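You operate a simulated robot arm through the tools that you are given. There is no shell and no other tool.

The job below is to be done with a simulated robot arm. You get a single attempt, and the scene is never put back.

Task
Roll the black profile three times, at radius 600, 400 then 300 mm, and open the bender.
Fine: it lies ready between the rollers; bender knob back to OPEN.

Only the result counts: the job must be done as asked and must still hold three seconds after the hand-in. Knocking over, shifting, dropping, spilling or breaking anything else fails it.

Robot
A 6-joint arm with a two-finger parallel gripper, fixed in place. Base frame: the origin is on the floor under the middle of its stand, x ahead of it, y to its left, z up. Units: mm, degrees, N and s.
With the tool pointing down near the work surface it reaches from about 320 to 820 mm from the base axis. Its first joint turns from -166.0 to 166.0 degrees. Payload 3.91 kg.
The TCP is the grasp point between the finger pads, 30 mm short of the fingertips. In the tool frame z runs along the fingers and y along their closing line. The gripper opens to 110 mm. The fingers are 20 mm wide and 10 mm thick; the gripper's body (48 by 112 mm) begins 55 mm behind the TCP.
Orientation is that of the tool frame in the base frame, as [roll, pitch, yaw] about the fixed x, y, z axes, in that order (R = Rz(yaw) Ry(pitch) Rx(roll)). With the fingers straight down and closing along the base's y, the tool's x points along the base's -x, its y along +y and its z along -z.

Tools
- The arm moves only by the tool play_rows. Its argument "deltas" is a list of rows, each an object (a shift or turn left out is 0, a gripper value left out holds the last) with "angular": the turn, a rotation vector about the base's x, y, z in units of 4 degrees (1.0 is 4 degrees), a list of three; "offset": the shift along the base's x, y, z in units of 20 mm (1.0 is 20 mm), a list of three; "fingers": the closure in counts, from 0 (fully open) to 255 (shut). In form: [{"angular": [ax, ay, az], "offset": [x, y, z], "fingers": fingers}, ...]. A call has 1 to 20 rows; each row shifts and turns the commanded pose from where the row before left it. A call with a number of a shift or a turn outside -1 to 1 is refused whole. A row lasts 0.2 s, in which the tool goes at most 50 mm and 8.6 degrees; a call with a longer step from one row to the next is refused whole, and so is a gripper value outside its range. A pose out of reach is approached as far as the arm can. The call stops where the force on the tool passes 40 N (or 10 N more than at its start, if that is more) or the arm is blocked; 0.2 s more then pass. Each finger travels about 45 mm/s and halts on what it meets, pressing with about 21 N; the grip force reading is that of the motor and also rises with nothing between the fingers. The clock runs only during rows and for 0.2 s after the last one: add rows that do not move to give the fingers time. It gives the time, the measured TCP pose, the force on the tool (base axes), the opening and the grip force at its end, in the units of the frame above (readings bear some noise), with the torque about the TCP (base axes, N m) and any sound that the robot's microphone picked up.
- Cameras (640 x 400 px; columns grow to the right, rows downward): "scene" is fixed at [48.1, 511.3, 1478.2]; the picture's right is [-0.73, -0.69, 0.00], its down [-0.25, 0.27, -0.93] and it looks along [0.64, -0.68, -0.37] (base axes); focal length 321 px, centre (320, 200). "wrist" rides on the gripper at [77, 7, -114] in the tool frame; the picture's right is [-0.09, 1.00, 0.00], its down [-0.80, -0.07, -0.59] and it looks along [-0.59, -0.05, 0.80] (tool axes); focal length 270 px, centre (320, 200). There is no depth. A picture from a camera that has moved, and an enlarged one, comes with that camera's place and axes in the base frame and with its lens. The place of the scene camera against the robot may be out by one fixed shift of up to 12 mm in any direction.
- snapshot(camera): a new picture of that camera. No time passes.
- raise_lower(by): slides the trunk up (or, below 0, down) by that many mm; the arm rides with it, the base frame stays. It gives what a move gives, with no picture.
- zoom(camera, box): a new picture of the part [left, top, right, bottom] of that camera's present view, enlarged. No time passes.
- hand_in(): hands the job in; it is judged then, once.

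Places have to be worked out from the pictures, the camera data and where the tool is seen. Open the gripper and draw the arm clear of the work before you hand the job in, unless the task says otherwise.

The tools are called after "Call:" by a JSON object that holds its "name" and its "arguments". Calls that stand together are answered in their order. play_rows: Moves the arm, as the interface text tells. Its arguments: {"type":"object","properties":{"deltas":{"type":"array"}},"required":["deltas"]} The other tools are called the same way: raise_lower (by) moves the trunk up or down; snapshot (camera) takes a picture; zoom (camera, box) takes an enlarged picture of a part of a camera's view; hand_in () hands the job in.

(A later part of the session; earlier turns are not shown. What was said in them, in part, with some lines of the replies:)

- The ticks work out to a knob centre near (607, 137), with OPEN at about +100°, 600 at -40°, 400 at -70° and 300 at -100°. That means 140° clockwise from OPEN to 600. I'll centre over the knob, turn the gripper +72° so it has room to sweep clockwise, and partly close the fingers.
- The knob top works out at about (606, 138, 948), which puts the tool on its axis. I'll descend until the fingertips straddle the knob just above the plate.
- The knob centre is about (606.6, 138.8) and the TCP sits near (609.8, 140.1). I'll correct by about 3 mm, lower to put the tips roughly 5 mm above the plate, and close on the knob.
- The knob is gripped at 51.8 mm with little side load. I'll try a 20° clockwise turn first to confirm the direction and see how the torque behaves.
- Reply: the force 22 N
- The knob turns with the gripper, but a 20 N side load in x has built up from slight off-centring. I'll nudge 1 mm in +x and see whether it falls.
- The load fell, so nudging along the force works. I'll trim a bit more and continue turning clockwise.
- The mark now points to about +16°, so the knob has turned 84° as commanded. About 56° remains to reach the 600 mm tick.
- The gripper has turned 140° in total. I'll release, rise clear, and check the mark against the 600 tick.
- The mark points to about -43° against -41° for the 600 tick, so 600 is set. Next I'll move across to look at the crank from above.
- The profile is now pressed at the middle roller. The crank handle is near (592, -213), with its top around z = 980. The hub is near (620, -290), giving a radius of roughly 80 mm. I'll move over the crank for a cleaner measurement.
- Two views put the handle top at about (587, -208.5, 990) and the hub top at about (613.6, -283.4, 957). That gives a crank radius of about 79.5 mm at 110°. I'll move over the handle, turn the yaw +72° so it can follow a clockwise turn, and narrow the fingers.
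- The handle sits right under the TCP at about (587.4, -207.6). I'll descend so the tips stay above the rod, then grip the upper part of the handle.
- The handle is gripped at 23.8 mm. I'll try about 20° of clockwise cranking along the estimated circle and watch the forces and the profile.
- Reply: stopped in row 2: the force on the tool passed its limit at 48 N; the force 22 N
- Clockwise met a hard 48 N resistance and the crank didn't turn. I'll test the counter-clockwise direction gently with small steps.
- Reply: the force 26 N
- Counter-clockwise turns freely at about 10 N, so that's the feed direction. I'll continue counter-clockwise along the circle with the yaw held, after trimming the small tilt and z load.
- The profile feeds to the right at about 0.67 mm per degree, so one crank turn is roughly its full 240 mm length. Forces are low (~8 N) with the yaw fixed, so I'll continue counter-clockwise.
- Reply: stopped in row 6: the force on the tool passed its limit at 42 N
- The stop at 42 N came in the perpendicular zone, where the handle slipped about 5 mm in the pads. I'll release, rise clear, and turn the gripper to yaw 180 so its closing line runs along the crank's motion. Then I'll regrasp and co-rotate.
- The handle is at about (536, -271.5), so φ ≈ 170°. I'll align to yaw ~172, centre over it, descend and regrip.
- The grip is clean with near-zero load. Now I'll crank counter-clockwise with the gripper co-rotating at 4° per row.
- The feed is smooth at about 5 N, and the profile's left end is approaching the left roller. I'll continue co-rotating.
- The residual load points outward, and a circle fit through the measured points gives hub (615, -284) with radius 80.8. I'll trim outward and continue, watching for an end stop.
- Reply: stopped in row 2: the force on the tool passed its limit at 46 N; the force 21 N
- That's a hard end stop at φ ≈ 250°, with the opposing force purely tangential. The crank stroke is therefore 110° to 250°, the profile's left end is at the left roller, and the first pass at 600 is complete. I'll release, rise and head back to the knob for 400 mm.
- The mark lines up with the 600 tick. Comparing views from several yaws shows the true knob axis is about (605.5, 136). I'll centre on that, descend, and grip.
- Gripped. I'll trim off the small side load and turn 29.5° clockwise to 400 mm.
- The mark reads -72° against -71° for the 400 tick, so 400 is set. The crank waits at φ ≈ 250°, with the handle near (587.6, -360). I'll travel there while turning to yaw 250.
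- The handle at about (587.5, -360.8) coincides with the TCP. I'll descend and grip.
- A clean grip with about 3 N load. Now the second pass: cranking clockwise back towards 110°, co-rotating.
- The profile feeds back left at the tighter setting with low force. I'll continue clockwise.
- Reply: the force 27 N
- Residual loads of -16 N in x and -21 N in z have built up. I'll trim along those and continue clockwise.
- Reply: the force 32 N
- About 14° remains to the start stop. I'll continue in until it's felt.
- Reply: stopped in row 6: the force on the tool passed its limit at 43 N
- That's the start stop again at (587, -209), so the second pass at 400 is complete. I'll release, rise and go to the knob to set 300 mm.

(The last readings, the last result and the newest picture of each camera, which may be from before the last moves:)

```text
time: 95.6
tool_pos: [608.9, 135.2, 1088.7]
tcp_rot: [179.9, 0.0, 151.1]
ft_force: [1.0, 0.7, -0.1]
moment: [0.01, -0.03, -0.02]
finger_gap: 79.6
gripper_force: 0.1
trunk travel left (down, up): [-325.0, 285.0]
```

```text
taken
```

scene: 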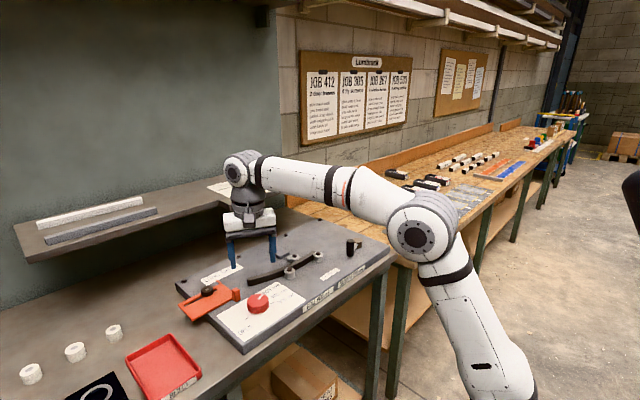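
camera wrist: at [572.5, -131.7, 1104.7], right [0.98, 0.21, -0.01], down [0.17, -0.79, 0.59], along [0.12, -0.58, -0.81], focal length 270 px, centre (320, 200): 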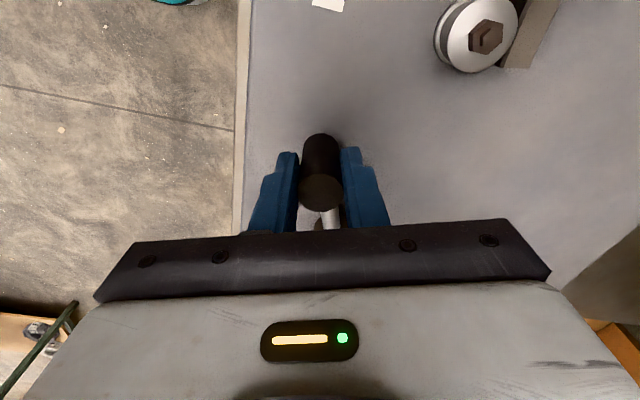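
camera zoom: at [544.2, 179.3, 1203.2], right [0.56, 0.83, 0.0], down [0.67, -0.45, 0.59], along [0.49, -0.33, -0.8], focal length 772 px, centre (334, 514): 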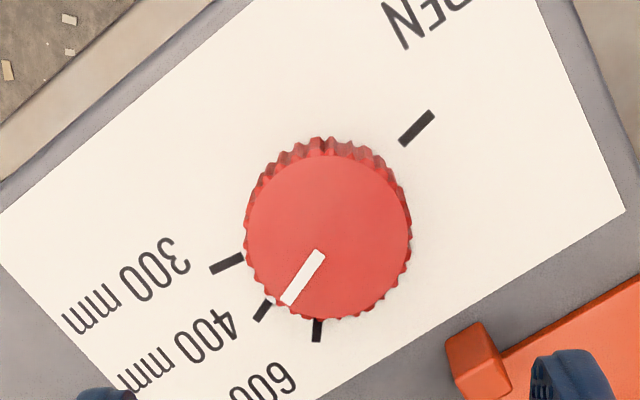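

The mark is still on 400. I'll centre, descend and grip the knob for the turn to 300.

Call:
{"name": "play_rows", "arguments": {"deltas": [{"offset": [-0.17, 0.015, -1]}, {"offset": [0, 0, -1]}, {"offset": [0, 0, -1]}, {"offset": [0, 0, -1]}, {"offset": [0, 0, -1]}, {"offset": [0, 0, -1]}, {"offset": [0, 0, -0.46]}, {}, {"fingers": 255}, {}, {}, {}]}}

Call:
{"name": "zoom", "arguments": {"camera": "wrist", "box": [190, 60, 430, 220]}}

```text
time: 98.2
tool_pos: [604.7, 135.4, 959.6]
tcp_rot: [179.9, 0.2, 151.2]
ft_force: [0.2, -2.8, 10.1]
moment: [-0.13, 0.23, -0.01]
finger_gap: 52.0
gripper_force: 45.1
trunk travel left (down, up): [-325.0, 285.0]
```

```text
2.50 times, centred on (310, 140) of wrist
camera zoom: at [540.0, 179.5, 1074.9], right [0.56, 0.83, 0.0], down [0.67, -0.45, 0.6], along [0.49, -0.33, -0.8], focal length 676 px, centre (345, 350)
```

zoom: 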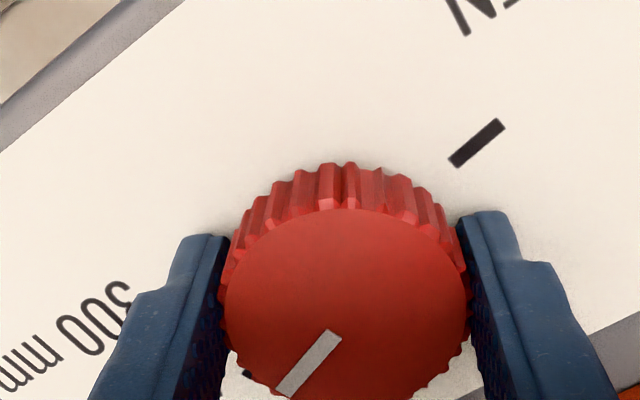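

Gripped with almost no side load. I'll turn 29.3° clockwise to 300 mm.

Call:
{"name": "play_rows", "arguments": {"deltas": [{"angular": [0, 0, -0.81]}, {"angular": [0, 0, -0.81]}, {"angular": [0, 0, -0.81]}, {"angular": [0, 0, -0.81]}, {"angular": [0, 0, -0.81]}, {"angular": [0, 0, -0.81]}, {"angular": [0, 0, -0.81]}, {"angular": [0, 0, -0.81]}, {"angular": [0, 0, -0.81]}, {}, {}]}}

Call:
{"name": "play_rows", "arguments": {"deltas": [{"fingers": 70}, {}, {}, {"offset": [0, 0, 0.5]}, {"offset": [0, 0, 1]}, {"offset": [0, 0, 1]}, {"offset": [0, 0, 1]}, {"offset": [0, 0, 1]}, {"offset": [0, 0, 1]}, {"offset": [0, 0, 1]}, {}]}}

Call:
{"name": "zoom", "arguments": {"camera": "wrist", "box": [210, 20, 420, 160]}}

Call:
{"name": "zoom", "arguments": {"camera": "scene", "box": [225, 220, 385, 320]}}

```text
time: 100.6
tool_pos: [604.0, 134.4, 960.8]
tcp_rot: [179.7, 0.2, 121.8]
ft_force: [6.8, 6.9, 29.8]
moment: [-0.67, 0.7, -0.42]
finger_gap: 52.0
gripper_force: 44.7
trunk travel left (down, up): [-325.0, 285.0]
```

```text
time: 101.0
tool_pos: [608.0, 136.5, 960.5]
tcp_rot: [179.3, 0.1, 121.9]
ft_force: [2.3, 1.7, 5.7]
moment: [-0.07, 0.15, 0.0]
finger_gap: 78.0
gripper_force: 0.2
trunk travel left (down, up): [-325.0, 285.0]
stopped in row 2: the force on the tool passed its limit at 43 N (the readings are from after the stop); the commanded pose is now the measured one
```

```text
2.86 times, centred on (315, 90) of wrist
camera zoom: at [571.2, 206.1, 1075.4], right [0.89, 0.45, 0.01], down [0.36, -0.72, 0.6], along [0.28, -0.53, -0.8], focal length 772 px, centre (334, 514)
```

zoom: 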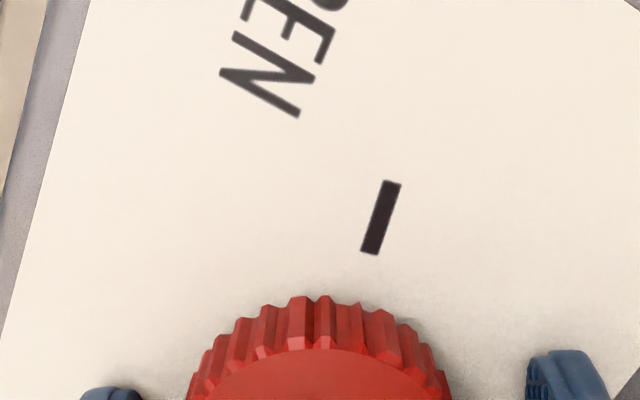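

```text
4.00 times, centred on (305, 270) of scene
camera zoom: at [48.1, 511.3, 1478.2], right [-0.73, -0.69, 0.0], down [-0.25, 0.27, -0.93], along [0.64, -0.68, -0.37], focal length 1285 px, centre (380, -80)
```

zoom: 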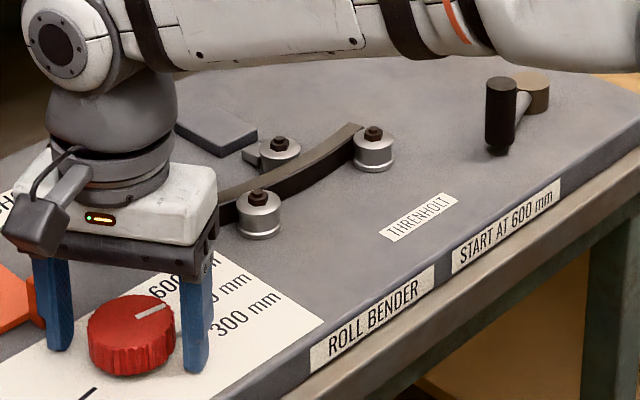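

The stop was just the pre-load releasing as the fingers opened, and they're open now. I'll level the tool, rise, and inspect the knob.

Call:
{"name": "play_rows", "arguments": {"deltas": [{}, {"offset": [0, 0, 0.5]}, {"offset": [0, 0, 1]}, {"offset": [0, 0, 1], "angular": [-0.07, 0.16, 0]}, {"offset": [0, 0, 1]}, {"offset": [0, 0, 1]}, {"offset": [0, 0, 1]}, {"offset": [0, 0, 1]}, {}]}}

Call:
{"name": "zoom", "arguments": {"camera": "wrist", "box": [210, 20, 420, 160]}}

Call:
{"name": "zoom", "arguments": {"camera": "scene", "box": [225, 220, 385, 320]}}

```text
time: 103.0
tool_pos: [605.8, 135.3, 1090.5]
tcp_rot: [-179.9, 0.1, 121.9]
ft_force: [-0.4, -0.6, 0.6]
moment: [0.0, 0.01, -0.02]
finger_gap: 79.5
gripper_force: 0.0
trunk travel left (down, up): [-325.0, 285.0]
```

```text
2.86 times, centred on (315, 90) of wrist
camera zoom: at [571.3, 205.6, 1204.9], right [0.89, 0.45, 0.0], down [0.36, -0.72, 0.59], along [0.27, -0.53, -0.8], focal length 772 px, centre (334, 514)
```

zoom: 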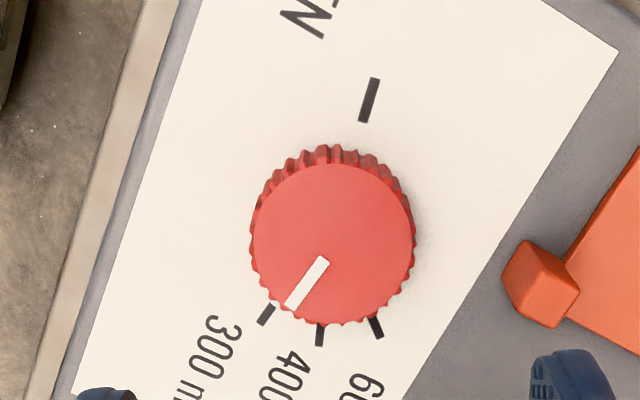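

```text
4.00 times, centred on (305, 270) of scene
camera zoom: at [48.1, 511.3, 1478.2], right [-0.73, -0.69, 0.0], down [-0.25, 0.27, -0.93], along [0.64, -0.68, -0.37], focal length 1285 px, centre (380, -80)
```

zoom: 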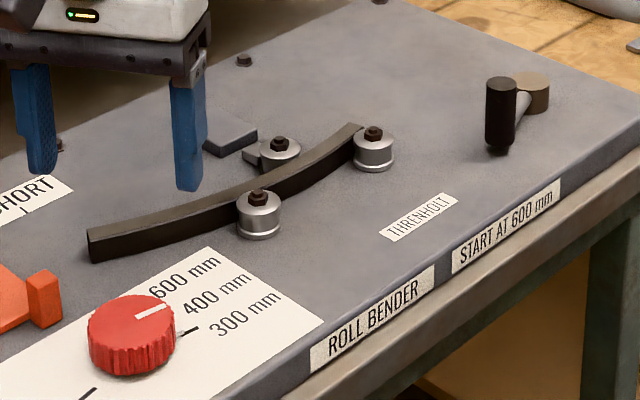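

The mark seems about 3° short of the 300 tick. I'll zoom in to judge it better before cranking.

Call:
{"name": "zoom", "arguments": {"camera": "wrist", "box": [275, 40, 365, 145]}}

Call:
{"name": "zoom", "arguments": {"camera": "scene", "box": [240, 280, 310, 324]}}

```text
3.81 times, centred on (320, 92) of wrist
camera zoom: at [571.3, 205.6, 1204.9], right [0.89, 0.45, 0.0], down [0.36, -0.72, 0.59], along [0.27, -0.53, -0.8], focal length 1030 px, centre (320, 610)
```

zoom: 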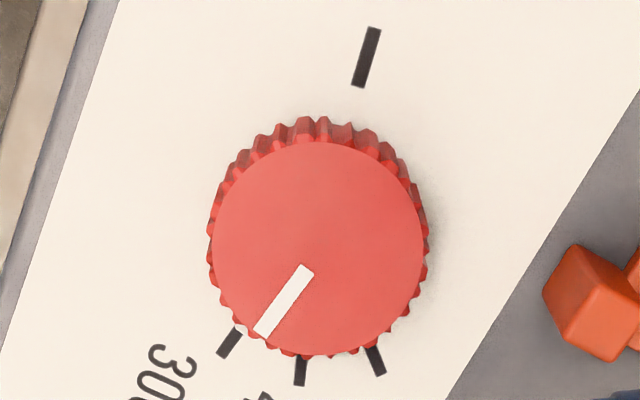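

```text
9.09 times, centred on (275, 302) of scene
camera zoom: at [48.1, 511.3, 1478.2], right [-0.73, -0.69, 0.0], down [-0.25, 0.27, -0.93], along [0.64, -0.68, -0.37], focal length 2920 px, centre (729, -727)
```

zoom: 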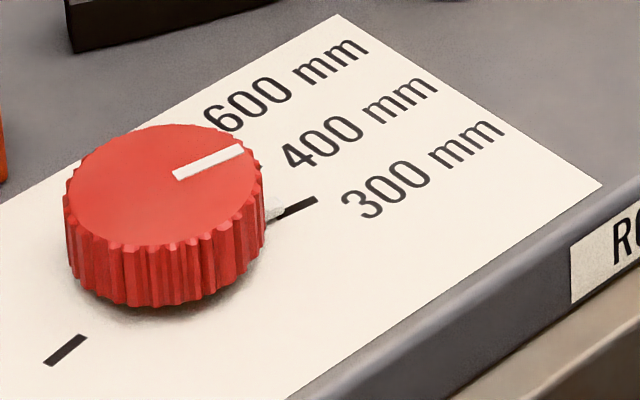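

The grey pointer at the knob's skirt meets the 300 tick in the scene view, and the wrist view agrees within about 2°. 300 is set, so I'll return to the crank handle at (587, -208) with yaw 110.

Call:
{"name": "play_rows", "arguments": {"deltas": [{"offset": [-0.0525, -0.958, 0], "angular": [0, 0, -1], "fingers": 116}, {"offset": [-0.0525, -0.958, 0], "angular": [0, 0, -1]}, {"offset": [-0.0525, -0.958, 0], "angular": [0, 0, -1]}, {"offset": [-0.0525, -0.958, 0]}, {"offset": [-0.0525, -0.958, 0]}, {"offset": [-0.0525, -0.958, 0]}, {"offset": [-0.0525, -0.958, 0]}, {"offset": [-0.0525, -0.958, 0]}, {"offset": [-0.0525, -0.958, 0]}, {"offset": [-0.0525, -0.958, 0]}, {"offset": [-0.0525, -0.958, 0]}, {"offset": [-0.0525, -0.958, 0]}, {"offset": [-0.0525, -0.958, 0]}, {"offset": [-0.0525, -0.958, 0]}, {"offset": [-0.0525, -0.958, 0]}, {"offset": [-0.0525, -0.958, 0]}, {"offset": [-0.0525, -0.958, 0]}, {"offset": [-0.0525, -0.958, 0]}, {}]}}

Call:
{"name": "snapshot", "arguments": {"camera": "wrist"}}

Call:
{"name": "zoom", "arguments": {"camera": "wrist", "box": [220, 40, 420, 200]}}

```text
time: 107.0
tool_pos: [587.3, -210.7, 1090.0]
tcp_rot: [-179.9, -0.1, 109.9]
ft_force: [0.6, -0.5, 0.5]
moment: [0.05, 0.03, -0.02]
finger_gap: 60.0
gripper_force: 0.0
trunk travel left (down, up): [-325.0, 285.0]
```

```text
taken
camera wrist: at [567.3, -135.1, 1204.9], right [0.97, 0.26, 0.0], down [0.21, -0.78, 0.59], along [0.15, -0.57, -0.8], focal length 270 px, centre (320, 200)
```

wrist: 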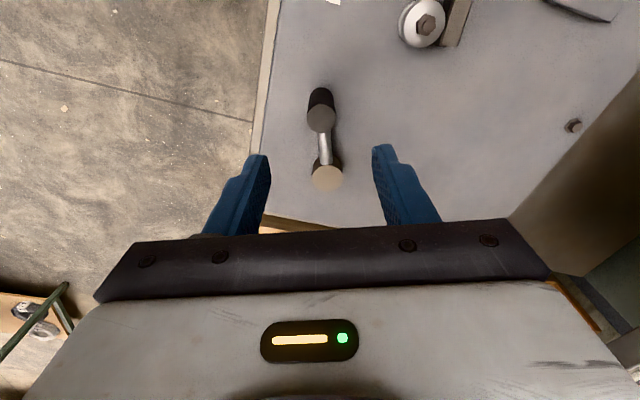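

```text
2.50 times, centred on (320, 120) of wrist
camera zoom: at [567.3, -135.1, 1204.9], right [0.97, 0.26, 0.0], down [0.21, -0.78, 0.59], along [0.15, -0.57, -0.8], focal length 676 px, centre (320, 400)
```

zoom: 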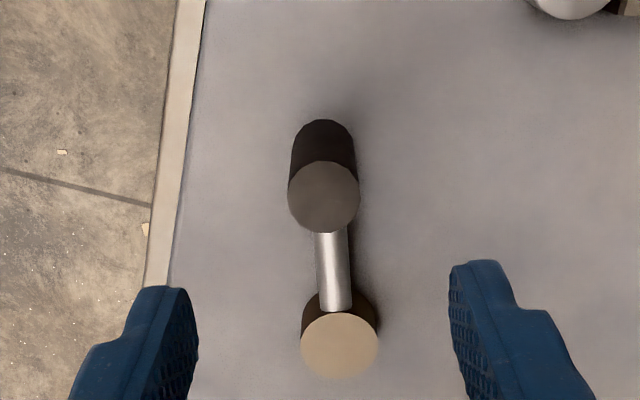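

Call:
{"name": "play_rows", "arguments": {"deltas": [{"offset": [0.01, 0.1, -0.99]}, {"offset": [0, 0, -0.99]}, {"offset": [0, 0, -0.99]}, {"offset": [0, 0, -0.99]}, {"offset": [0, 0, -0.99]}, {}, {"fingers": 255}, {}, {}, {}]}}

Call:
{"name": "snapshot", "arguments": {"camera": "wrist"}}

```text
time: 109.2
tool_pos: [586.5, -208.3, 989.3]
tcp_rot: [-179.9, -0.1, 109.8]
ft_force: [-6.4, -0.7, -3.2]
moment: [-0.02, -0.16, -0.06]
finger_gap: 23.6
gripper_force: 44.9
trunk travel left (down, up): [-325.0, 285.0]
```

```text
taken
camera wrist: at [567.6, -132.1, 1105.7], right [0.97, 0.26, 0.0], down [0.21, -0.78, 0.59], along [0.15, -0.57, -0.8], focal length 270 px, centre (320, 200)
```

wrist: 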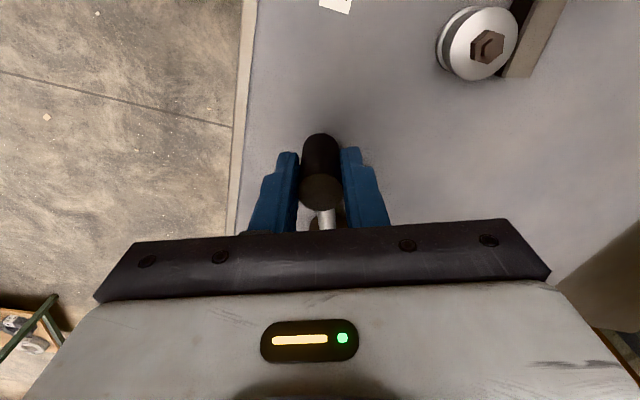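

A good grip. Now the third pass: counter-clockwise with co-rotation.

Call:
{"name": "play_rows", "arguments": {"deltas": [{"offset": [-0.2624, -0.1071, 0], "angular": [0, 0, 1]}, {"offset": [-0.2543, -0.1251, 0], "angular": [0, 0, 1]}, {"offset": [-0.2449, -0.1425, 0], "angular": [0, 0, 1]}, {"offset": [-0.2344, -0.1593, 0], "angular": [0, 0, 1]}, {"offset": [-0.2227, -0.1752, 0], "angular": [0, 0, 1]}, {"offset": [-0.21, -0.1904, 0], "angular": [0, 0, 1]}, {"offset": [-0.196, -0.2045, 0], "angular": [0, 0, 1]}, {"offset": [-0.181, -0.2177, 0], "angular": [0, 0, 1]}, {}]}}

Call:
{"name": "zoom", "arguments": {"camera": "scene", "box": [225, 220, 385, 320]}}

Call:
{"name": "snapshot", "arguments": {"camera": "wrist"}}

```text
time: 111.2
tool_pos: [550.8, -234.2, 991.4]
tcp_rot: [-179.9, 0.0, 142.0]
ft_force: [-4.1, 11.7, -12.9]
moment: [0.3, -0.41, 0.36]
finger_gap: 23.6
gripper_force: 45.1
trunk travel left (down, up): [-325.0, 285.0]
```

```text
4.00 times, centred on (305, 270) of scene
camera zoom: at [48.1, 511.3, 1478.2], right [-0.73, -0.69, 0.0], down [-0.25, 0.27, -0.93], along [0.64, -0.68, -0.37], focal length 1285 px, centre (380, -80)
```

zoom: 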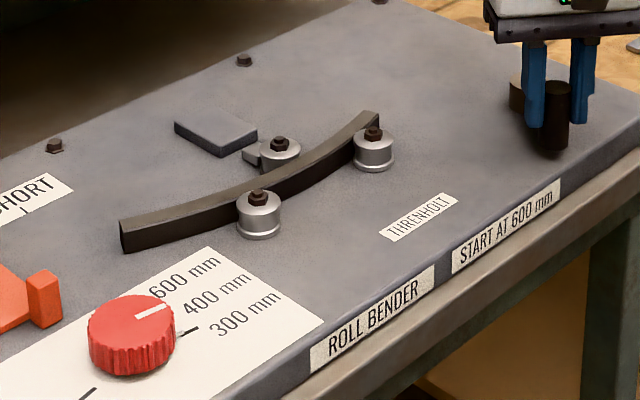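

```text
taken
camera wrist: at [495.6, -179.2, 1105.9], right [0.68, 0.73, 0.0], down [0.59, -0.55, 0.59], along [0.43, -0.41, -0.81], focal length 270 px, centre (320, 200)
```

wrist: 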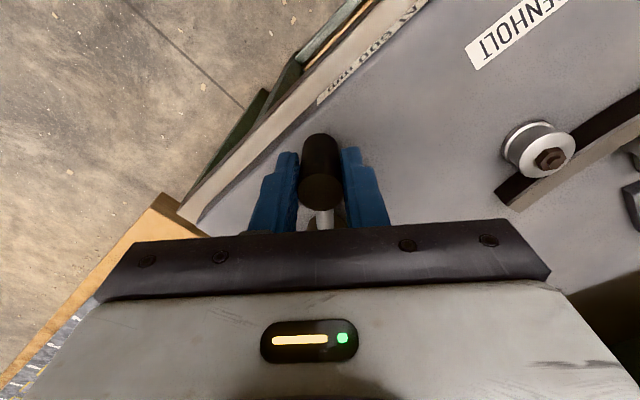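

Call:
{"name": "play_rows", "arguments": {"deltas": [{"offset": [-0.166, -0.2298, -0.025], "angular": [0, 0, 1]}, {"offset": [-0.149, -0.2409, 0], "angular": [0, 0, 1]}, {"offset": [-0.132, -0.2507, 0], "angular": [0, 0, 1]}, {"offset": [-0.114, -0.2593, 0], "angular": [0, 0, 1]}, {"offset": [-0.096, -0.2666, 0], "angular": [0, 0, 1]}, {"offset": [-0.077, -0.2727, 0], "angular": [0, 0, 1]}, {"offset": [-0.058, -0.2774, 0], "angular": [0, 0, 1]}, {"offset": [-0.038, -0.2807, 0], "angular": [0, 0, 1]}, {}]}}

Call:
{"name": "snapshot", "arguments": {"camera": "wrist"}}

```text
time: 113.2
tool_pos: [534.8, -274.7, 991.2]
tcp_rot: [-179.9, 0.0, 174.0]
ft_force: [-14.3, 5.7, -4.9]
moment: [0.38, 1.04, 0.28]
finger_gap: 24.0
gripper_force: 45.0
trunk travel left (down, up): [-325.0, 285.0]
```

```text
taken
camera wrist: at [458.0, -258.3, 1105.7], right [0.19, 0.98, 0.0], down [0.79, -0.15, 0.6], along [0.58, -0.12, -0.8], focal length 270 px, centre (320, 200)
```

wrist: 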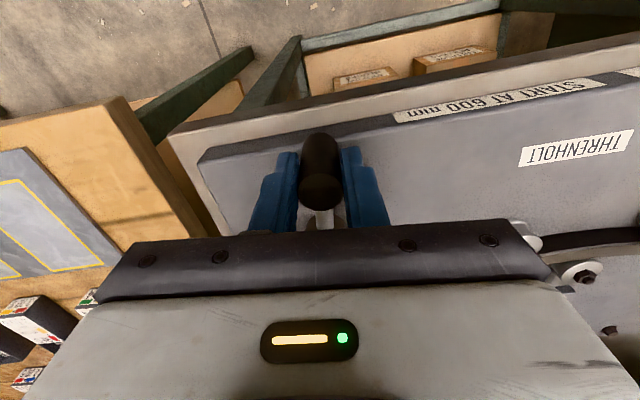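

Call:
{"name": "play_rows", "arguments": {"deltas": [{"offset": [-0.07, 0, 0]}, {"offset": [-0.019, -0.2828, 0], "angular": [0, 0, 1]}, {"offset": [0.001, -0.2834, 0], "angular": [0, 0, 1]}, {"offset": [0.021, -0.2826, 0], "angular": [0, 0, 1]}, {"offset": [0.04, -0.2805, 0], "angular": [0, 0, 1]}, {"offset": [0.06, -0.277, 0], "angular": [0, 0, 1]}, {"offset": [0.079, -0.272, 0], "angular": [0, 0, 1]}, {"offset": [0.098, -0.266, 0], "angular": [0, 0, 1]}, {"offset": [0.116, -0.2585, 0], "angular": [0, 0, 1]}, {"offset": [0.134, -0.25, 0], "angular": [0, 0, 1]}, {}]}}

Call:
{"name": "zoom", "arguments": {"camera": "scene", "box": [225, 220, 385, 320]}}

```text
time: 115.7
tool_pos: [543.4, -324.6, 991.4]
tcp_rot: [179.9, -0.1, -150.0]
ft_force: [-9.8, 0.2, -7.4]
moment: [-0.1, 0.48, 0.41]
finger_gap: 23.8
gripper_force: 45.1
trunk travel left (down, up): [-325.0, 285.0]
```

```text
4.00 times, centred on (305, 270) of scene
camera zoom: at [48.1, 511.3, 1478.2], right [-0.73, -0.69, 0.0], down [-0.25, 0.27, -0.93], along [0.64, -0.68, -0.37], focal length 1285 px, centre (380, -80)
```

zoom: 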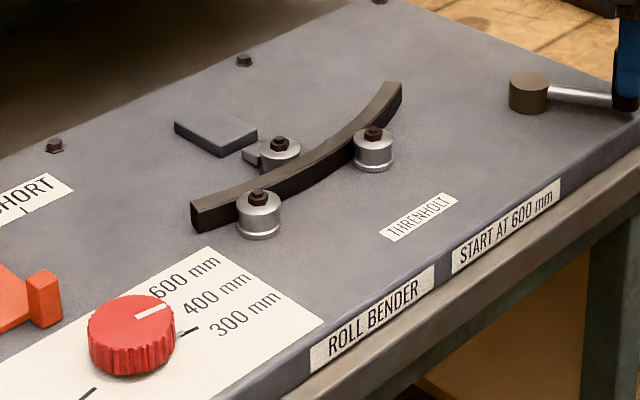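

Call:
{"name": "play_rows", "arguments": {"deltas": [{"offset": [-0.04, -0.02, 0]}, {"offset": [0.152, -0.241, 0], "angular": [0, 0, 1]}, {"offset": [0.168, -0.23, 0], "angular": [0, 0, 1]}, {"offset": [0.184, -0.217, 0], "angular": [0, 0, 1]}, {"offset": [0.198, -0.204, 0], "angular": [0, 0, 1]}, {"offset": [0.212, -0.19, 0], "angular": [0, 0, 1]}, {"offset": [0.225, -0.174, 0], "angular": [0, 0, 1]}, {}]}}

Call:
{"name": "snapshot", "arguments": {"camera": "wrist"}}

```text
time: 117.5
tool_pos: [565.3, -351.4, 991.2]
tcp_rot: [-179.9, 0.0, -126.1]
ft_force: [-10.1, -9.2, -5.1]
moment: [-0.68, 0.54, 0.17]
finger_gap: 23.5
gripper_force: 45.2
trunk travel left (down, up): [-325.0, 285.0]
```

```text
taken
camera wrist: at [514.4, -407.4, 1105.8], right [-0.75, 0.66, 0.0], down [0.53, 0.61, 0.59], along [0.39, 0.45, -0.8], focal length 270 px, centre (320, 200)
```

wrist: 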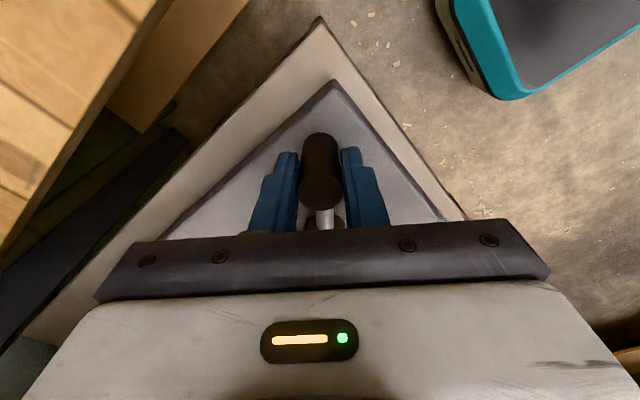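

I'm about 17° short of the end stop. I'll go on into it, using smaller steps at the end.

Call:
{"name": "play_rows", "arguments": {"deltas": [{"offset": [-0.04, -0.03, 0]}, {"offset": [0.236, -0.158, 0], "angular": [0, 0, 1]}, {"offset": [0.247, -0.141, 0], "angular": [0, 0, 1]}, {"offset": [0.256, -0.124, 0], "angular": [0, 0, 1]}, {"offset": [0.264, -0.106, 0], "angular": [0, 0, 1]}, {"offset": [0.135, -0.048, 0]}, {"offset": [0.135, -0.046, 0]}, {"offset": [0.135, -0.044, 0]}, {"offset": [0.135, -0.042, 0]}]}}

Call:
{"name": "zoom", "arguments": {"camera": "scene", "box": [225, 220, 385, 320]}}

Call:
{"name": "snapshot", "arguments": {"camera": "wrist"}}

```text
time: 119.2
tool_pos: [587.2, -362.1, 990.3]
tcp_rot: [179.5, 0.2, -110.2]
ft_force: [-15.4, 6.8, 1.3]
moment: [0.02, -0.65, -0.04]
finger_gap: 23.9
gripper_force: 44.9
trunk travel left (down, up): [-325.0, 285.0]
stopped in row 8: the force on the tool passed its limit at 43 N (the readings are from after the stop); the commanded pose is now the measured one
```

```text
4.00 times, centred on (305, 270) of scene
camera zoom: at [48.1, 511.3, 1478.2], right [-0.73, -0.69, 0.0], down [-0.25, 0.27, -0.93], along [0.64, -0.68, -0.37], focal length 1285 px, centre (380, -80)
```

zoom: 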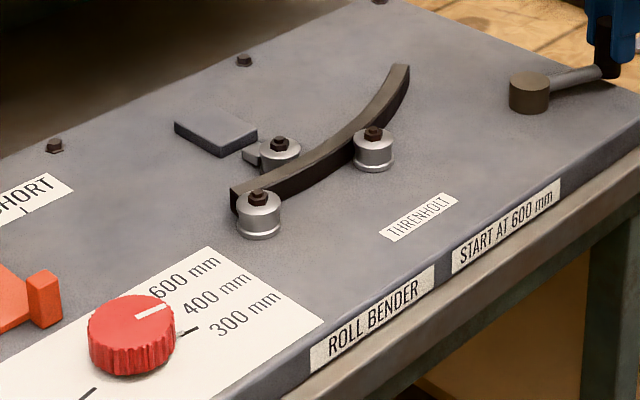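

```text
taken
camera wrist: at [555.4, -431.5, 1105.8], right [-0.9, 0.43, 0.01], down [0.35, 0.72, 0.6], along [0.25, 0.54, -0.8], focal length 270 px, centre (320, 200)
```

wrist: 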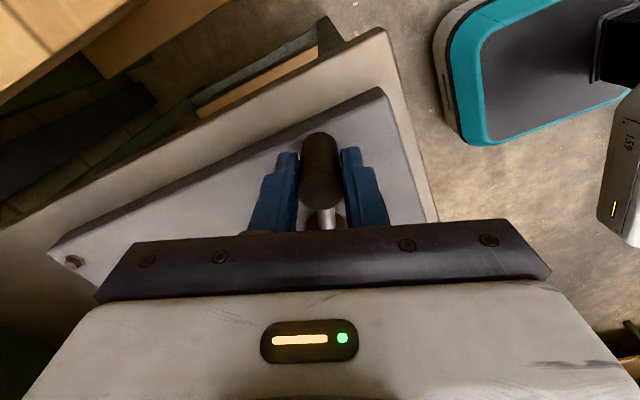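

The third pass at 300 is complete: the end stop was reached and the profile is tightly curved. Now I'll release, rise, and go to the knob for the turn back to OPEN.

Call:
{"name": "play_rows", "arguments": {"deltas": [{"fingers": 116}, {}, {}, {"offset": [0, 0, 1], "angular": [-0.09, -0.1, 0]}, {"offset": [0, 0, 1]}, {"offset": [0, 0, 1]}, {"offset": [0, 0, 1]}, {"offset": [0, 0, 1]}, {"offset": [0.04, 1, 0], "angular": [0, 0, -1]}, {"offset": [0.04, 1, 0], "angular": [0, 0, -1]}, {"offset": [0.04, 1, 0], "angular": [0, 0, -1]}, {"offset": [0.04, 1, 0], "angular": [0, 0, -1]}, {"offset": [0.04, 1, 0], "angular": [0, 0, -1]}, {"offset": [0.04, 1, 0], "angular": [0, 0, -1]}, {"offset": [0.04, 1, 0], "angular": [0, 0, -1]}, {"offset": [0.04, 1, 0], "angular": [0, 0, -1]}, {"offset": [0.04, 1, 0], "angular": [0, 0, -1]}, {"offset": [0.04, 1, 0], "angular": [0, 0, -1]}, {"offset": [0.04, 1, 0], "angular": [0, 0, -1]}, {"offset": [0.04, 1, 0], "angular": [0, 0, -1]}]}}

Call:
{"name": "play_rows", "arguments": {"deltas": [{"offset": [0.03, 0.988, 0], "angular": [0, 0, -1], "fingers": 70}, {"offset": [0.03, 0.988, 0], "angular": [0, 0, -1]}, {"offset": [0.03, 0.988, 0], "angular": [0, 0, -1]}, {"offset": [0.03, 0.988, 0], "angular": [0, 0, -1]}, {"offset": [0.03, 0.988, 0], "angular": [0, 0, -1]}, {"offset": [0.03, 0.988, 0], "angular": [0, 0, -1]}, {"offset": [0.03, 0.988, 0], "angular": [0, 0, -1]}, {"offset": [0.03, 0.988, 0], "angular": [0, 0, -1]}, {"offset": [0.03, 0.988, 0], "angular": [0, 0, -1]}, {"offset": [0.03, 0.988, 0], "angular": [0, 0, -1]}, {"offset": [0.03, 0.988, 0], "angular": [0, 0, -1]}, {"offset": [0.03, 0.988, 0], "angular": [0, 0, -1]}, {"offset": [0.03, 0.988, 0], "angular": [0, 0, -1]}, {"angular": [0, 0, -1]}, {"angular": [0, 0, -1]}, {"angular": [0, 0, -1]}, {"angular": [0, 0, -1]}, {"angular": [0, 0, -1]}, {"angular": [0, 0, -1]}, {}]}}

Call:
{"name": "zoom", "arguments": {"camera": "wrist", "box": [210, 20, 420, 160]}}

Call:
{"name": "snapshot", "arguments": {"camera": "scene"}}

```text
time: 123.4
tool_pos: [599.3, -123.3, 1089.9]
tcp_rot: [179.9, -0.1, -158.2]
ft_force: [-0.3, 0.3, -0.3]
moment: [0.01, 0.0, -0.06]
finger_gap: 60.0
gripper_force: 0.0
trunk travel left (down, up): [-325.0, 285.0]
```

```text
time: 127.6
tool_pos: [607.6, 134.4, 1088.3]
tcp_rot: [-180.0, -0.1, 125.8]
ft_force: [0.1, -0.4, -0.3]
moment: [-0.01, -0.01, 0.02]
finger_gap: 79.6
gripper_force: 0.0
trunk travel left (down, up): [-325.0, 285.0]
```

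```text
2.86 times, centred on (315, 90) of wrist
camera zoom: at [568.6, 201.5, 1203.8], right [0.86, 0.51, 0.0], down [0.41, -0.69, 0.59], along [0.3, -0.51, -0.81], focal length 772 px, centre (334, 514)
```

zoom: 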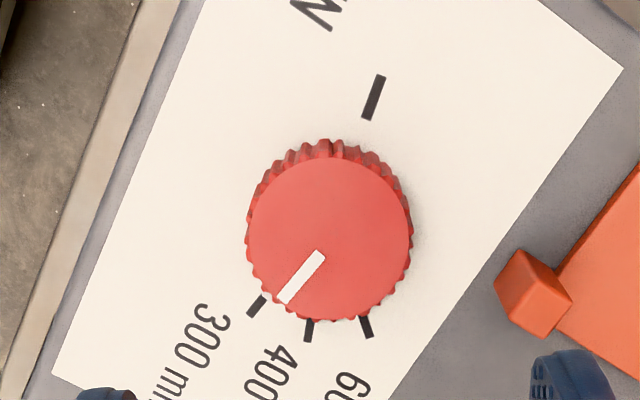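

```text
taken
```

scene: 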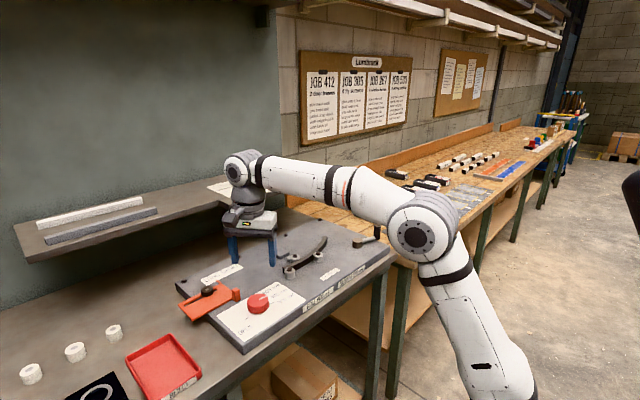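

The knob still reads 300. I'll centre on the knob axis at (604.8, 136.2), descend and grip for the turn back.

Call:
{"name": "play_rows", "arguments": {"deltas": [{"offset": [-0.15, 0.06, -1]}, {"offset": [0, 0, -1]}, {"offset": [0, 0, -1]}, {"offset": [0, 0, -1]}, {"offset": [0, 0, -1]}, {"offset": [0, 0, -1]}, {"offset": [0, 0, -0.46]}, {}, {"fingers": 255}, {}, {}, {}]}}

Call:
{"name": "zoom", "arguments": {"camera": "wrist", "box": [190, 60, 430, 220]}}

```text
time: 130.2
tool_pos: [605.3, 135.1, 958.7]
tcp_rot: [-179.9, 0.0, 126.0]
ft_force: [3.5, 1.4, 7.8]
moment: [-0.1, 0.02, 0.0]
finger_gap: 51.8
gripper_force: 45.3
trunk travel left (down, up): [-325.0, 285.0]
```

```text
2.50 times, centred on (310, 140) of wrist
camera zoom: at [565.5, 202.6, 1075.1], right [0.86, 0.51, 0.0], down [0.41, -0.69, 0.59], along [0.3, -0.51, -0.81], focal length 676 px, centre (345, 350)
```

zoom: 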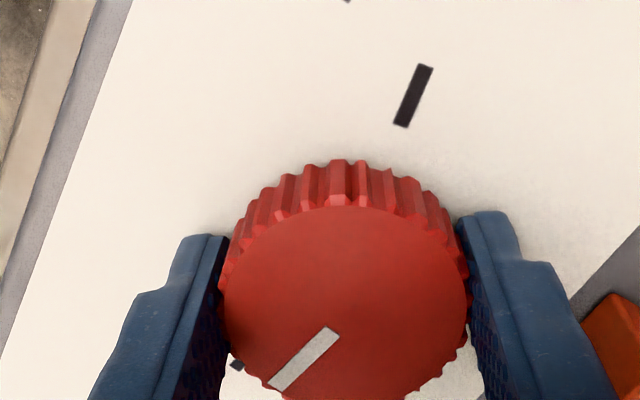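

Minimal side load. I'll turn counter-clockwise in stages, watching the force.

Call:
{"name": "play_rows", "arguments": {"deltas": [{"offset": [0.02, 0.01, 0.02], "angular": [0, 0, 0.9]}, {"angular": [0, 0, 0.9]}, {"angular": [0, 0, 0.9]}, {"angular": [0, 0, 0.9]}, {"angular": [0, 0, 0.9]}, {"angular": [0, 0, 0.9]}, {"angular": [0, 0, 0.9]}, {"angular": [0, 0, 0.9]}, {}]}}

```text
time: 132.2
tool_pos: [604.5, 135.1, 960.4]
tcp_rot: [-179.9, -0.2, 154.7]
ft_force: [-2.0, -8.0, -5.6]
moment: [-0.48, -0.74, 0.01]
finger_gap: 51.8
gripper_force: 44.7
trunk travel left (down, up): [-325.0, 285.0]
```

Call:
{"name": "play_rows", "arguments": {"deltas": [{"offset": [-0.01, -0.05, -0.01], "angular": [0, 0, 0.9]}, {"angular": [0, 0, 0.9]}, {"angular": [0, 0, 0.9]}, {"angular": [0, 0, 0.9]}, {"angular": [0, 0, 0.9]}, {"angular": [0, 0, 0.9]}, {"angular": [0, 0, 0.9]}, {"angular": [0, 0, 0.9]}, {}]}}

Call:
{"name": "snapshot", "arguments": {"camera": "wrist"}}

```text
time: 134.2
tool_pos: [605.1, 135.9, 960.6]
tcp_rot: [-180.0, -0.2, -176.6]
ft_force: [-8.0, -8.7, -18.1]
moment: [0.6, -0.98, 0.02]
finger_gap: 51.8
gripper_force: 45.0
trunk travel left (down, up): [-325.0, 285.0]
```

```text
taken
camera wrist: at [528.0, 138.0, 1075.3], right [0.03, 1.0, 0.0], down [0.81, -0.02, 0.59], along [0.59, -0.02, -0.81], focal length 270 px, centre (320, 200)
```

wrist: 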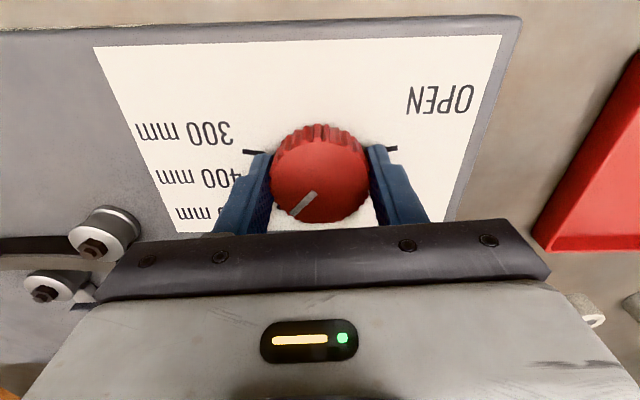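

Call:
{"name": "play_rows", "arguments": {"deltas": [{"offset": [-0.05, -0.05, -0.04]}, {"angular": [0, 0, 0.9]}, {"angular": [0, 0, 0.9]}, {"angular": [0, 0, 0.9]}, {"angular": [0, 0, 0.9]}, {"angular": [0, 0, 0.9]}, {"angular": [0, 0, 0.9]}, {"angular": [0, 0, 0.9]}, {"angular": [0, 0, 0.9]}, {}]}}

```text
time: 136.4
tool_pos: [603.9, 134.6, 960.5]
tcp_rot: [179.9, 0.0, -147.7]
ft_force: [10.0, 1.7, 8.6]
moment: [0.94, 0.33, -0.02]
finger_gap: 52.0
gripper_force: 44.5
trunk travel left (down, up): [-325.0, 285.0]
```

Call:
{"name": "play_rows", "arguments": {"deltas": [{"offset": [0.05, 0.01, 0.02]}, {"angular": [0, 0, 0.9]}, {"angular": [0, 0, 0.9]}, {"angular": [0, 0, 0.9]}, {"angular": [0, 0, 0.9]}, {"angular": [0, 0, 0.9]}, {"angular": [0, 0, 0.9]}, {"angular": [0, 0, 0.9]}, {"angular": [0, 0, 0.9]}, {"angular": [0, 0, 0.9]}, {"angular": [0, 0, 0.9]}, {"angular": [0, 0, 0.9]}, {}]}}

Call:
{"name": "snapshot", "arguments": {"camera": "wrist"}}

```text
time: 139.2
tool_pos: [605.3, 133.7, 959.2]
tcp_rot: [-180.0, -0.1, -108.1]
ft_force: [11.4, -2.8, 13.5]
moment: [-0.7, 0.75, -0.01]
finger_gap: 52.0
gripper_force: 45.2
trunk travel left (down, up): [-325.0, 285.0]
```

```text
taken
camera wrist: at [574.7, 64.4, 1075.1], right [-0.92, 0.39, 0.0], down [0.32, 0.74, 0.59], along [0.23, 0.55, -0.8], focal length 270 px, centre (320, 200)
```

wrist: 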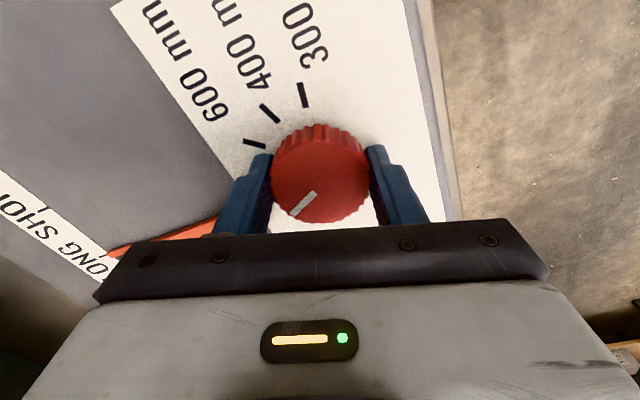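

The knob has turned 126° and about 72° remains to OPEN. I'll relax the load, release, lift, wind the gripper back 72° and regrip.

Call:
{"name": "play_rows", "arguments": {"deltas": [{"offset": [0.05, -0.02, 0.03]}, {"fingers": 70}, {}, {}, {"offset": [0, 0, 1]}, {"offset": [0, 0, 1]}, {"offset": [0, 0, 1]}, {"angular": [0, 0, -1]}, {"angular": [0, 0, -1]}, {"angular": [0, 0, -1]}, {"angular": [0, 0, -1]}, {"angular": [0, 0, -1]}, {"angular": [0, 0, -1]}, {"angular": [0, 0, -1]}, {"angular": [0, 0, -1]}, {"angular": [0, 0, -1]}, {"angular": [0, 0, -1]}, {"angular": [0, 0, -1]}, {"angular": [0, 0, -1]}]}}

Call:
{"name": "play_rows", "arguments": {"deltas": [{"angular": [0, 0, -1]}, {"angular": [0, 0, -1]}, {"angular": [0, 0, -1]}, {"angular": [0, 0, -1]}, {"angular": [0, 0, -1]}, {"angular": [0, 0, -1]}, {}]}}

Call:
{"name": "snapshot", "arguments": {"camera": "wrist"}}

Call:
{"name": "zoom", "arguments": {"camera": "wrist", "box": [210, 40, 420, 180]}}

```text
time: 143.2
tool_pos: [605.8, 133.7, 1019.5]
tcp_rot: [180.0, 0.0, -156.1]
ft_force: [-0.9, -0.8, 0.4]
moment: [-0.01, -0.02, -0.03]
finger_gap: 79.7
gripper_force: 0.1
trunk travel left (down, up): [-325.0, 285.0]
```

```text
time: 144.8
tool_pos: [605.5, 133.7, 1020.3]
tcp_rot: [180.0, -0.1, 179.9]
ft_force: [0.1, -0.1, 0.4]
moment: [0.0, -0.02, 0.01]
finger_gap: 79.8
gripper_force: 0.1
trunk travel left (down, up): [-325.0, 285.0]
```

```text
taken
camera wrist: at [529.3, 141.6, 1135.6], right [0.09, 1.0, 0.0], down [0.8, -0.07, 0.59], along [0.59, -0.05, -0.81], focal length 270 px, centre (320, 200)
```

wrist: 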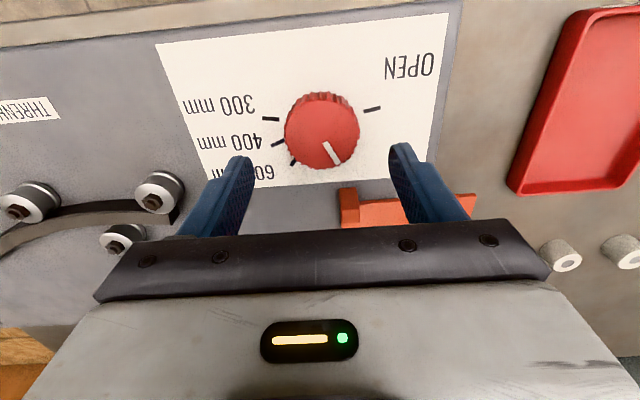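

```text
2.86 times, centred on (315, 110) of wrist
camera zoom: at [529.3, 141.6, 1135.6], right [0.09, 1.0, 0.0], down [0.8, -0.07, 0.59], along [0.59, -0.05, -0.81], focal length 772 px, centre (334, 457)
```

zoom: 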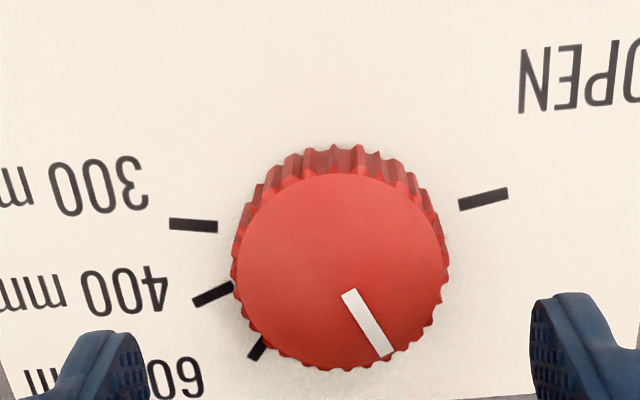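

The mark is at about 23-25°, so roughly 76° remains. I'll centre, descend and regrip.

Call:
{"name": "play_rows", "arguments": {"deltas": [{"offset": [-0.06, 0.08, -1]}, {"offset": [0, 0, -1]}, {"offset": [0, 0, -1]}, {"offset": [0, 0, -0.08]}, {}, {"fingers": 255}, {}, {}, {}]}}

```text
time: 146.8
tool_pos: [604.0, 135.7, 960.4]
tcp_rot: [-179.9, 0.1, 179.8]
ft_force: [1.7, -4.4, 19.3]
moment: [-0.41, 0.5, 0.0]
finger_gap: 51.7
gripper_force: 44.9
trunk travel left (down, up): [-325.0, 285.0]
```

Call:
{"name": "play_rows", "arguments": {"deltas": [{"offset": [0.01, -0.02, 0.04]}, {"angular": [0, 0, 0.9]}, {"angular": [0, 0, 0.9]}, {"angular": [0, 0, 0.9]}, {"angular": [0, 0, 0.9]}, {"angular": [0, 0, 0.9]}, {"angular": [0, 0, 0.9]}, {"angular": [0, 0, 0.9]}, {"angular": [0, 0, 0.9]}, {"angular": [0, 0, 0.9]}, {"angular": [0, 0, 0.9]}, {}]}}

```text
time: 149.4
tool_pos: [603.3, 133.9, 960.5]
tcp_rot: [180.0, -0.1, -144.1]
ft_force: [5.5, -7.2, 10.1]
moment: [0.67, 0.57, 0.06]
finger_gap: 51.6
gripper_force: 45.0
trunk travel left (down, up): [-325.0, 285.0]
```

Call:
{"name": "play_rows", "arguments": {"deltas": [{"offset": [0.03, -0.04, 0.02]}, {"angular": [0, 0, 0.9]}, {"angular": [0, 0, 0.9]}, {"angular": [0, 0, 0.9]}, {"angular": [0, 0, 0.9]}, {"angular": [0, 0, 0.9]}, {"angular": [0, 0, 0.9]}, {"angular": [0, 0, 0.9]}, {"angular": [0, 0, 0.9]}, {"angular": [0, 0, 0.9]}, {"angular": [0, 0, 0.9]}, {}]}}

Call:
{"name": "zoom", "arguments": {"camera": "wrist", "box": [230, 60, 422, 220]}}

Call:
{"name": "zoom", "arguments": {"camera": "scene", "box": [225, 260, 325, 325]}}

```text
time: 152.0
tool_pos: [604.7, 133.5, 960.1]
tcp_rot: [-180.0, -0.1, -108.2]
ft_force: [-6.6, -6.4, -4.7]
moment: [-0.5, 0.13, 0.06]
finger_gap: 51.8
gripper_force: 45.3
trunk travel left (down, up): [-325.0, 285.0]
```

```text
2.50 times, centred on (326, 140) of wrist
camera zoom: at [574.9, 63.9, 1075.2], right [-0.92, 0.39, 0.0], down [0.32, 0.74, 0.59], along [0.23, 0.54, -0.81], focal length 676 px, centre (305, 350)
```

zoom: 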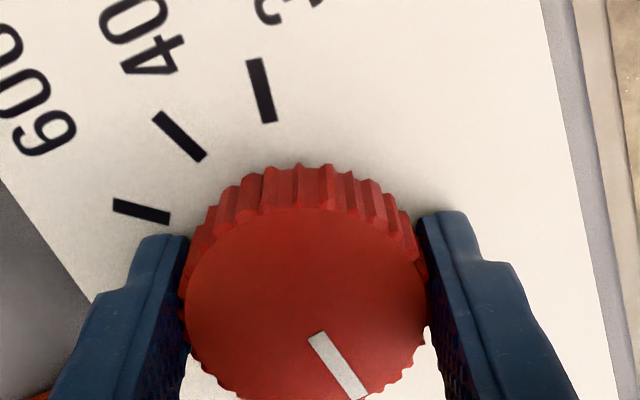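

```text
6.15 times, centred on (275, 292) of scene
camera zoom: at [48.1, 511.3, 1478.2], right [-0.73, -0.69, 0.0], down [-0.25, 0.27, -0.93], along [0.64, -0.68, -0.37], focal length 1977 px, centre (597, -369)
```

zoom: 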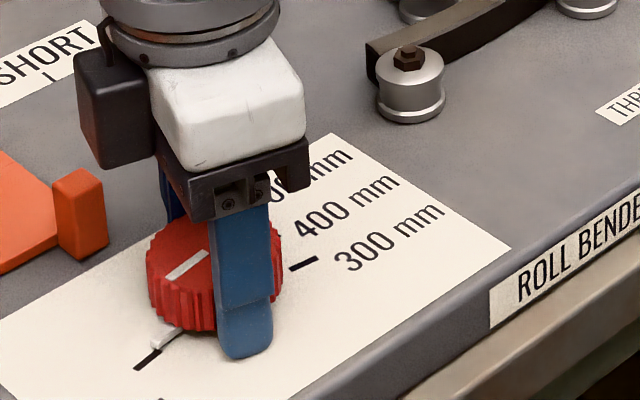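

By comparison with the very first grip at the same yaw, the mark is back at essentially the starting OPEN angle. I'll relax the load, release and lift to verify against the tick.

Call:
{"name": "play_rows", "arguments": {"deltas": [{"offset": [-0.03, -0.03, -0.01]}, {"fingers": 70}, {}, {}, {"offset": [0, 0, 1]}, {"offset": [0, 0, 1]}, {"offset": [0, 0, 1]}, {"offset": [0, 0, 1]}, {"offset": [0, 0, 1]}, {"offset": [0, 0, 1]}, {"offset": [0, 0, 0.85]}, {}]}}

Call:
{"name": "zoom", "arguments": {"camera": "wrist", "box": [240, 20, 410, 150]}}

Call:
{"name": "zoom", "arguments": {"camera": "scene", "box": [225, 260, 325, 325]}}

```text
time: 154.6
tool_pos: [605.4, 134.2, 1098.4]
tcp_rot: [180.0, 0.0, -108.1]
ft_force: [-0.2, 0.4, -0.6]
moment: [-0.03, 0.02, -0.02]
finger_gap: 79.7
gripper_force: 0.0
trunk travel left (down, up): [-325.0, 285.0]
```

```text
3.08 times, centred on (325, 85) of wrist
camera zoom: at [574.4, 65.7, 1213.6], right [-0.92, 0.39, 0.0], down [0.32, 0.74, 0.59], along [0.23, 0.54, -0.81], focal length 832 px, centre (305, 554)
```

zoom: 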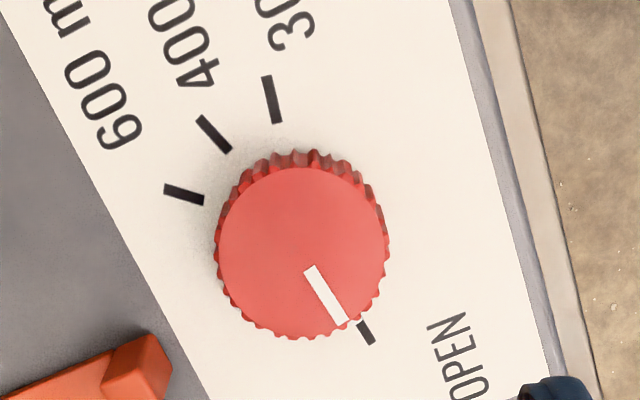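

```text
6.15 times, centred on (275, 292) of scene
camera zoom: at [48.1, 511.3, 1478.2], right [-0.73, -0.69, 0.0], down [-0.25, 0.27, -0.93], along [0.64, -0.68, -0.37], focal length 1977 px, centre (597, -369)
```

zoom: 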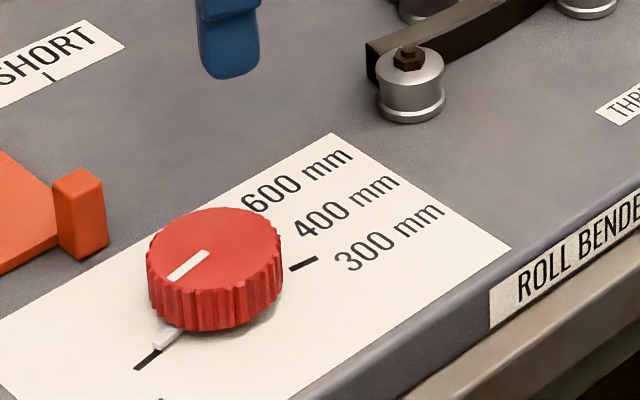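

The wrist view matches the initial OPEN picture almost exactly. I'll compare once more using the same scene crop as at the start.

Call:
{"name": "zoom", "arguments": {"camera": "scene", "box": [170, 220, 400, 364]}}

Call:
{"name": "zoom", "arguments": {"camera": "scene", "box": [235, 280, 285, 320]}}

```text
2.78 times, centred on (285, 292) of scene
camera zoom: at [48.1, 511.3, 1478.2], right [-0.73, -0.69, 0.0], down [-0.25, 0.27, -0.93], along [0.64, -0.68, -0.37], focal length 892 px, centre (417, -56)
```

zoom: 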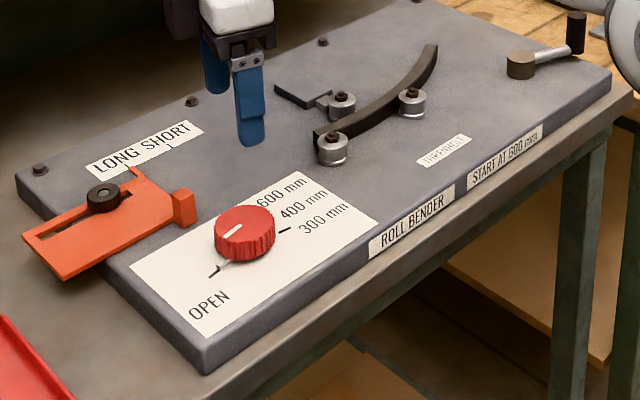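

```text
10.00 times, centred on (260, 300) of scene
camera zoom: at [48.1, 511.3, 1478.2], right [-0.73, -0.69, 0.0], down [-0.25, 0.27, -0.93], along [0.64, -0.68, -0.37], focal length 3212 px, centre (920, -800)
```

zoom: 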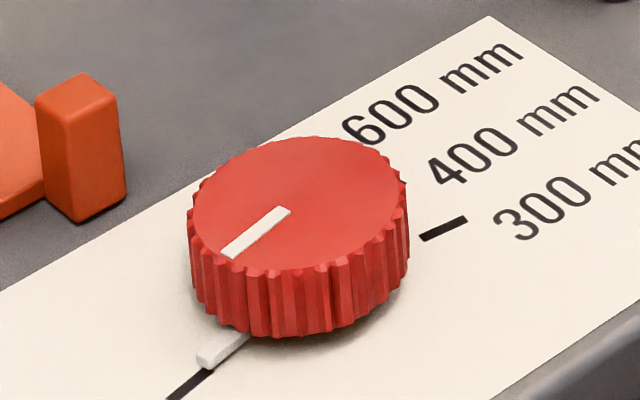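

The pointer meets the OPEN tick and everything else sits where it was, with the curved profile between the rollers. I'll open the gripper fully and draw the arm back clear.

Call:
{"name": "play_rows", "arguments": {"deltas": [{"offset": [0, 0, 1], "fingers": 0}, {"offset": [0, 0, 1]}, {"offset": [-0.5, -0.3, 1]}, {"offset": [-0.9, -0.6, 0.5]}, {"offset": [-0.9, -0.6, 0]}, {"offset": [-0.9, -0.6, 0]}, {"offset": [-0.9, -0.6, 0]}, {"offset": [-0.9, -0.6, 0]}, {"offset": [-0.9, -0.6, 0]}, {"offset": [-0.9, -0.6, 0]}, {"offset": [-0.9, -0.6, 0]}, {"offset": [-0.9, -0.6, 0]}, {}]}}

Call:
{"name": "snapshot", "arguments": {"camera": "scene"}}

Call:
{"name": "zoom", "arguments": {"camera": "scene", "box": [170, 220, 400, 364]}}

```text
time: 157.4
tool_pos: [433.7, 18.8, 1167.4]
tcp_rot: [-179.9, -0.1, -108.2]
ft_force: [-0.9, 0.2, 0.3]
moment: [-0.03, -0.03, -0.04]
finger_gap: 109.9
gripper_force: 0.1
trunk travel left (down, up): [-325.0, 285.0]
```

```text
taken
```

scene: 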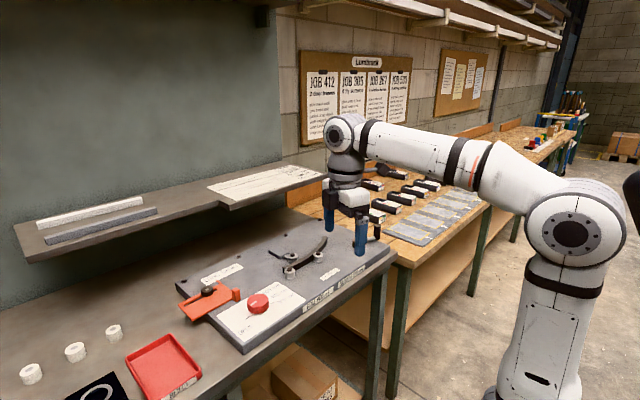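

```text
2.78 times, centred on (285, 292) of scene
camera zoom: at [48.1, 511.3, 1478.2], right [-0.73, -0.69, 0.0], down [-0.25, 0.27, -0.93], along [0.64, -0.68, -0.37], focal length 892 px, centre (417, -56)
```

zoom: 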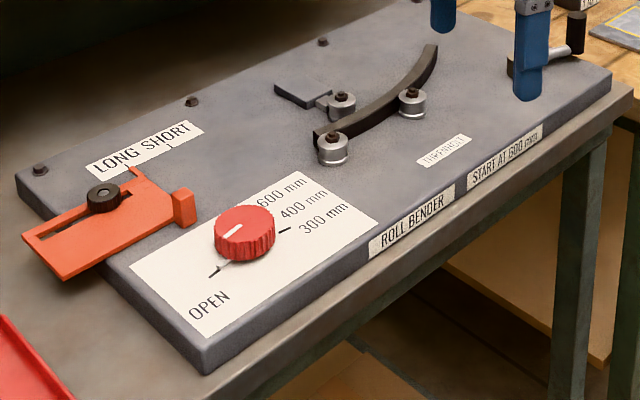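

The gripper is open and the arm is clear. The knob is at OPEN, the profile has been rolled at 600, 400 and 300, and nothing else has moved, so I'm handing in.

Call:
{"name": "hand_in", "arguments": {}}

```text
The job is handed in.
```

I rolled the black profile three times, at 600, 400 and then 300 mm, turned the bender knob back to OPEN, and handed the job in. I have no verdict on the result yet.

- **Rolling:** Each pass was one full crank stroke from one end stop to the other. The first ran counter-clockwise at 600, the second clockwise at 400 and the third counter-clockwise at 300. At the start the crank would not turn clockwise, so I alternated direction rather than returning it between passes.
- **Knob settings:** The mark was within about 2° of the tick at each setting. At 300 it read 0–2.5° short of the tick, and I left it there because the pointer at the knob's base met the tick.
- **Final state:** The knob's mark is back at its starting OPEN angle. The curved profile still lies between the rollers. A rough measurement of its ends agrees with a 300 mm radius, but it is not precise enough to confirm it.
- **Crank position:** The crank handle is at the far end of its stroke, not where it started, because three passes end on that side.
- **Arm:** The gripper is open and drawn back clear. In the last pictures nothing else on the bench had moved.
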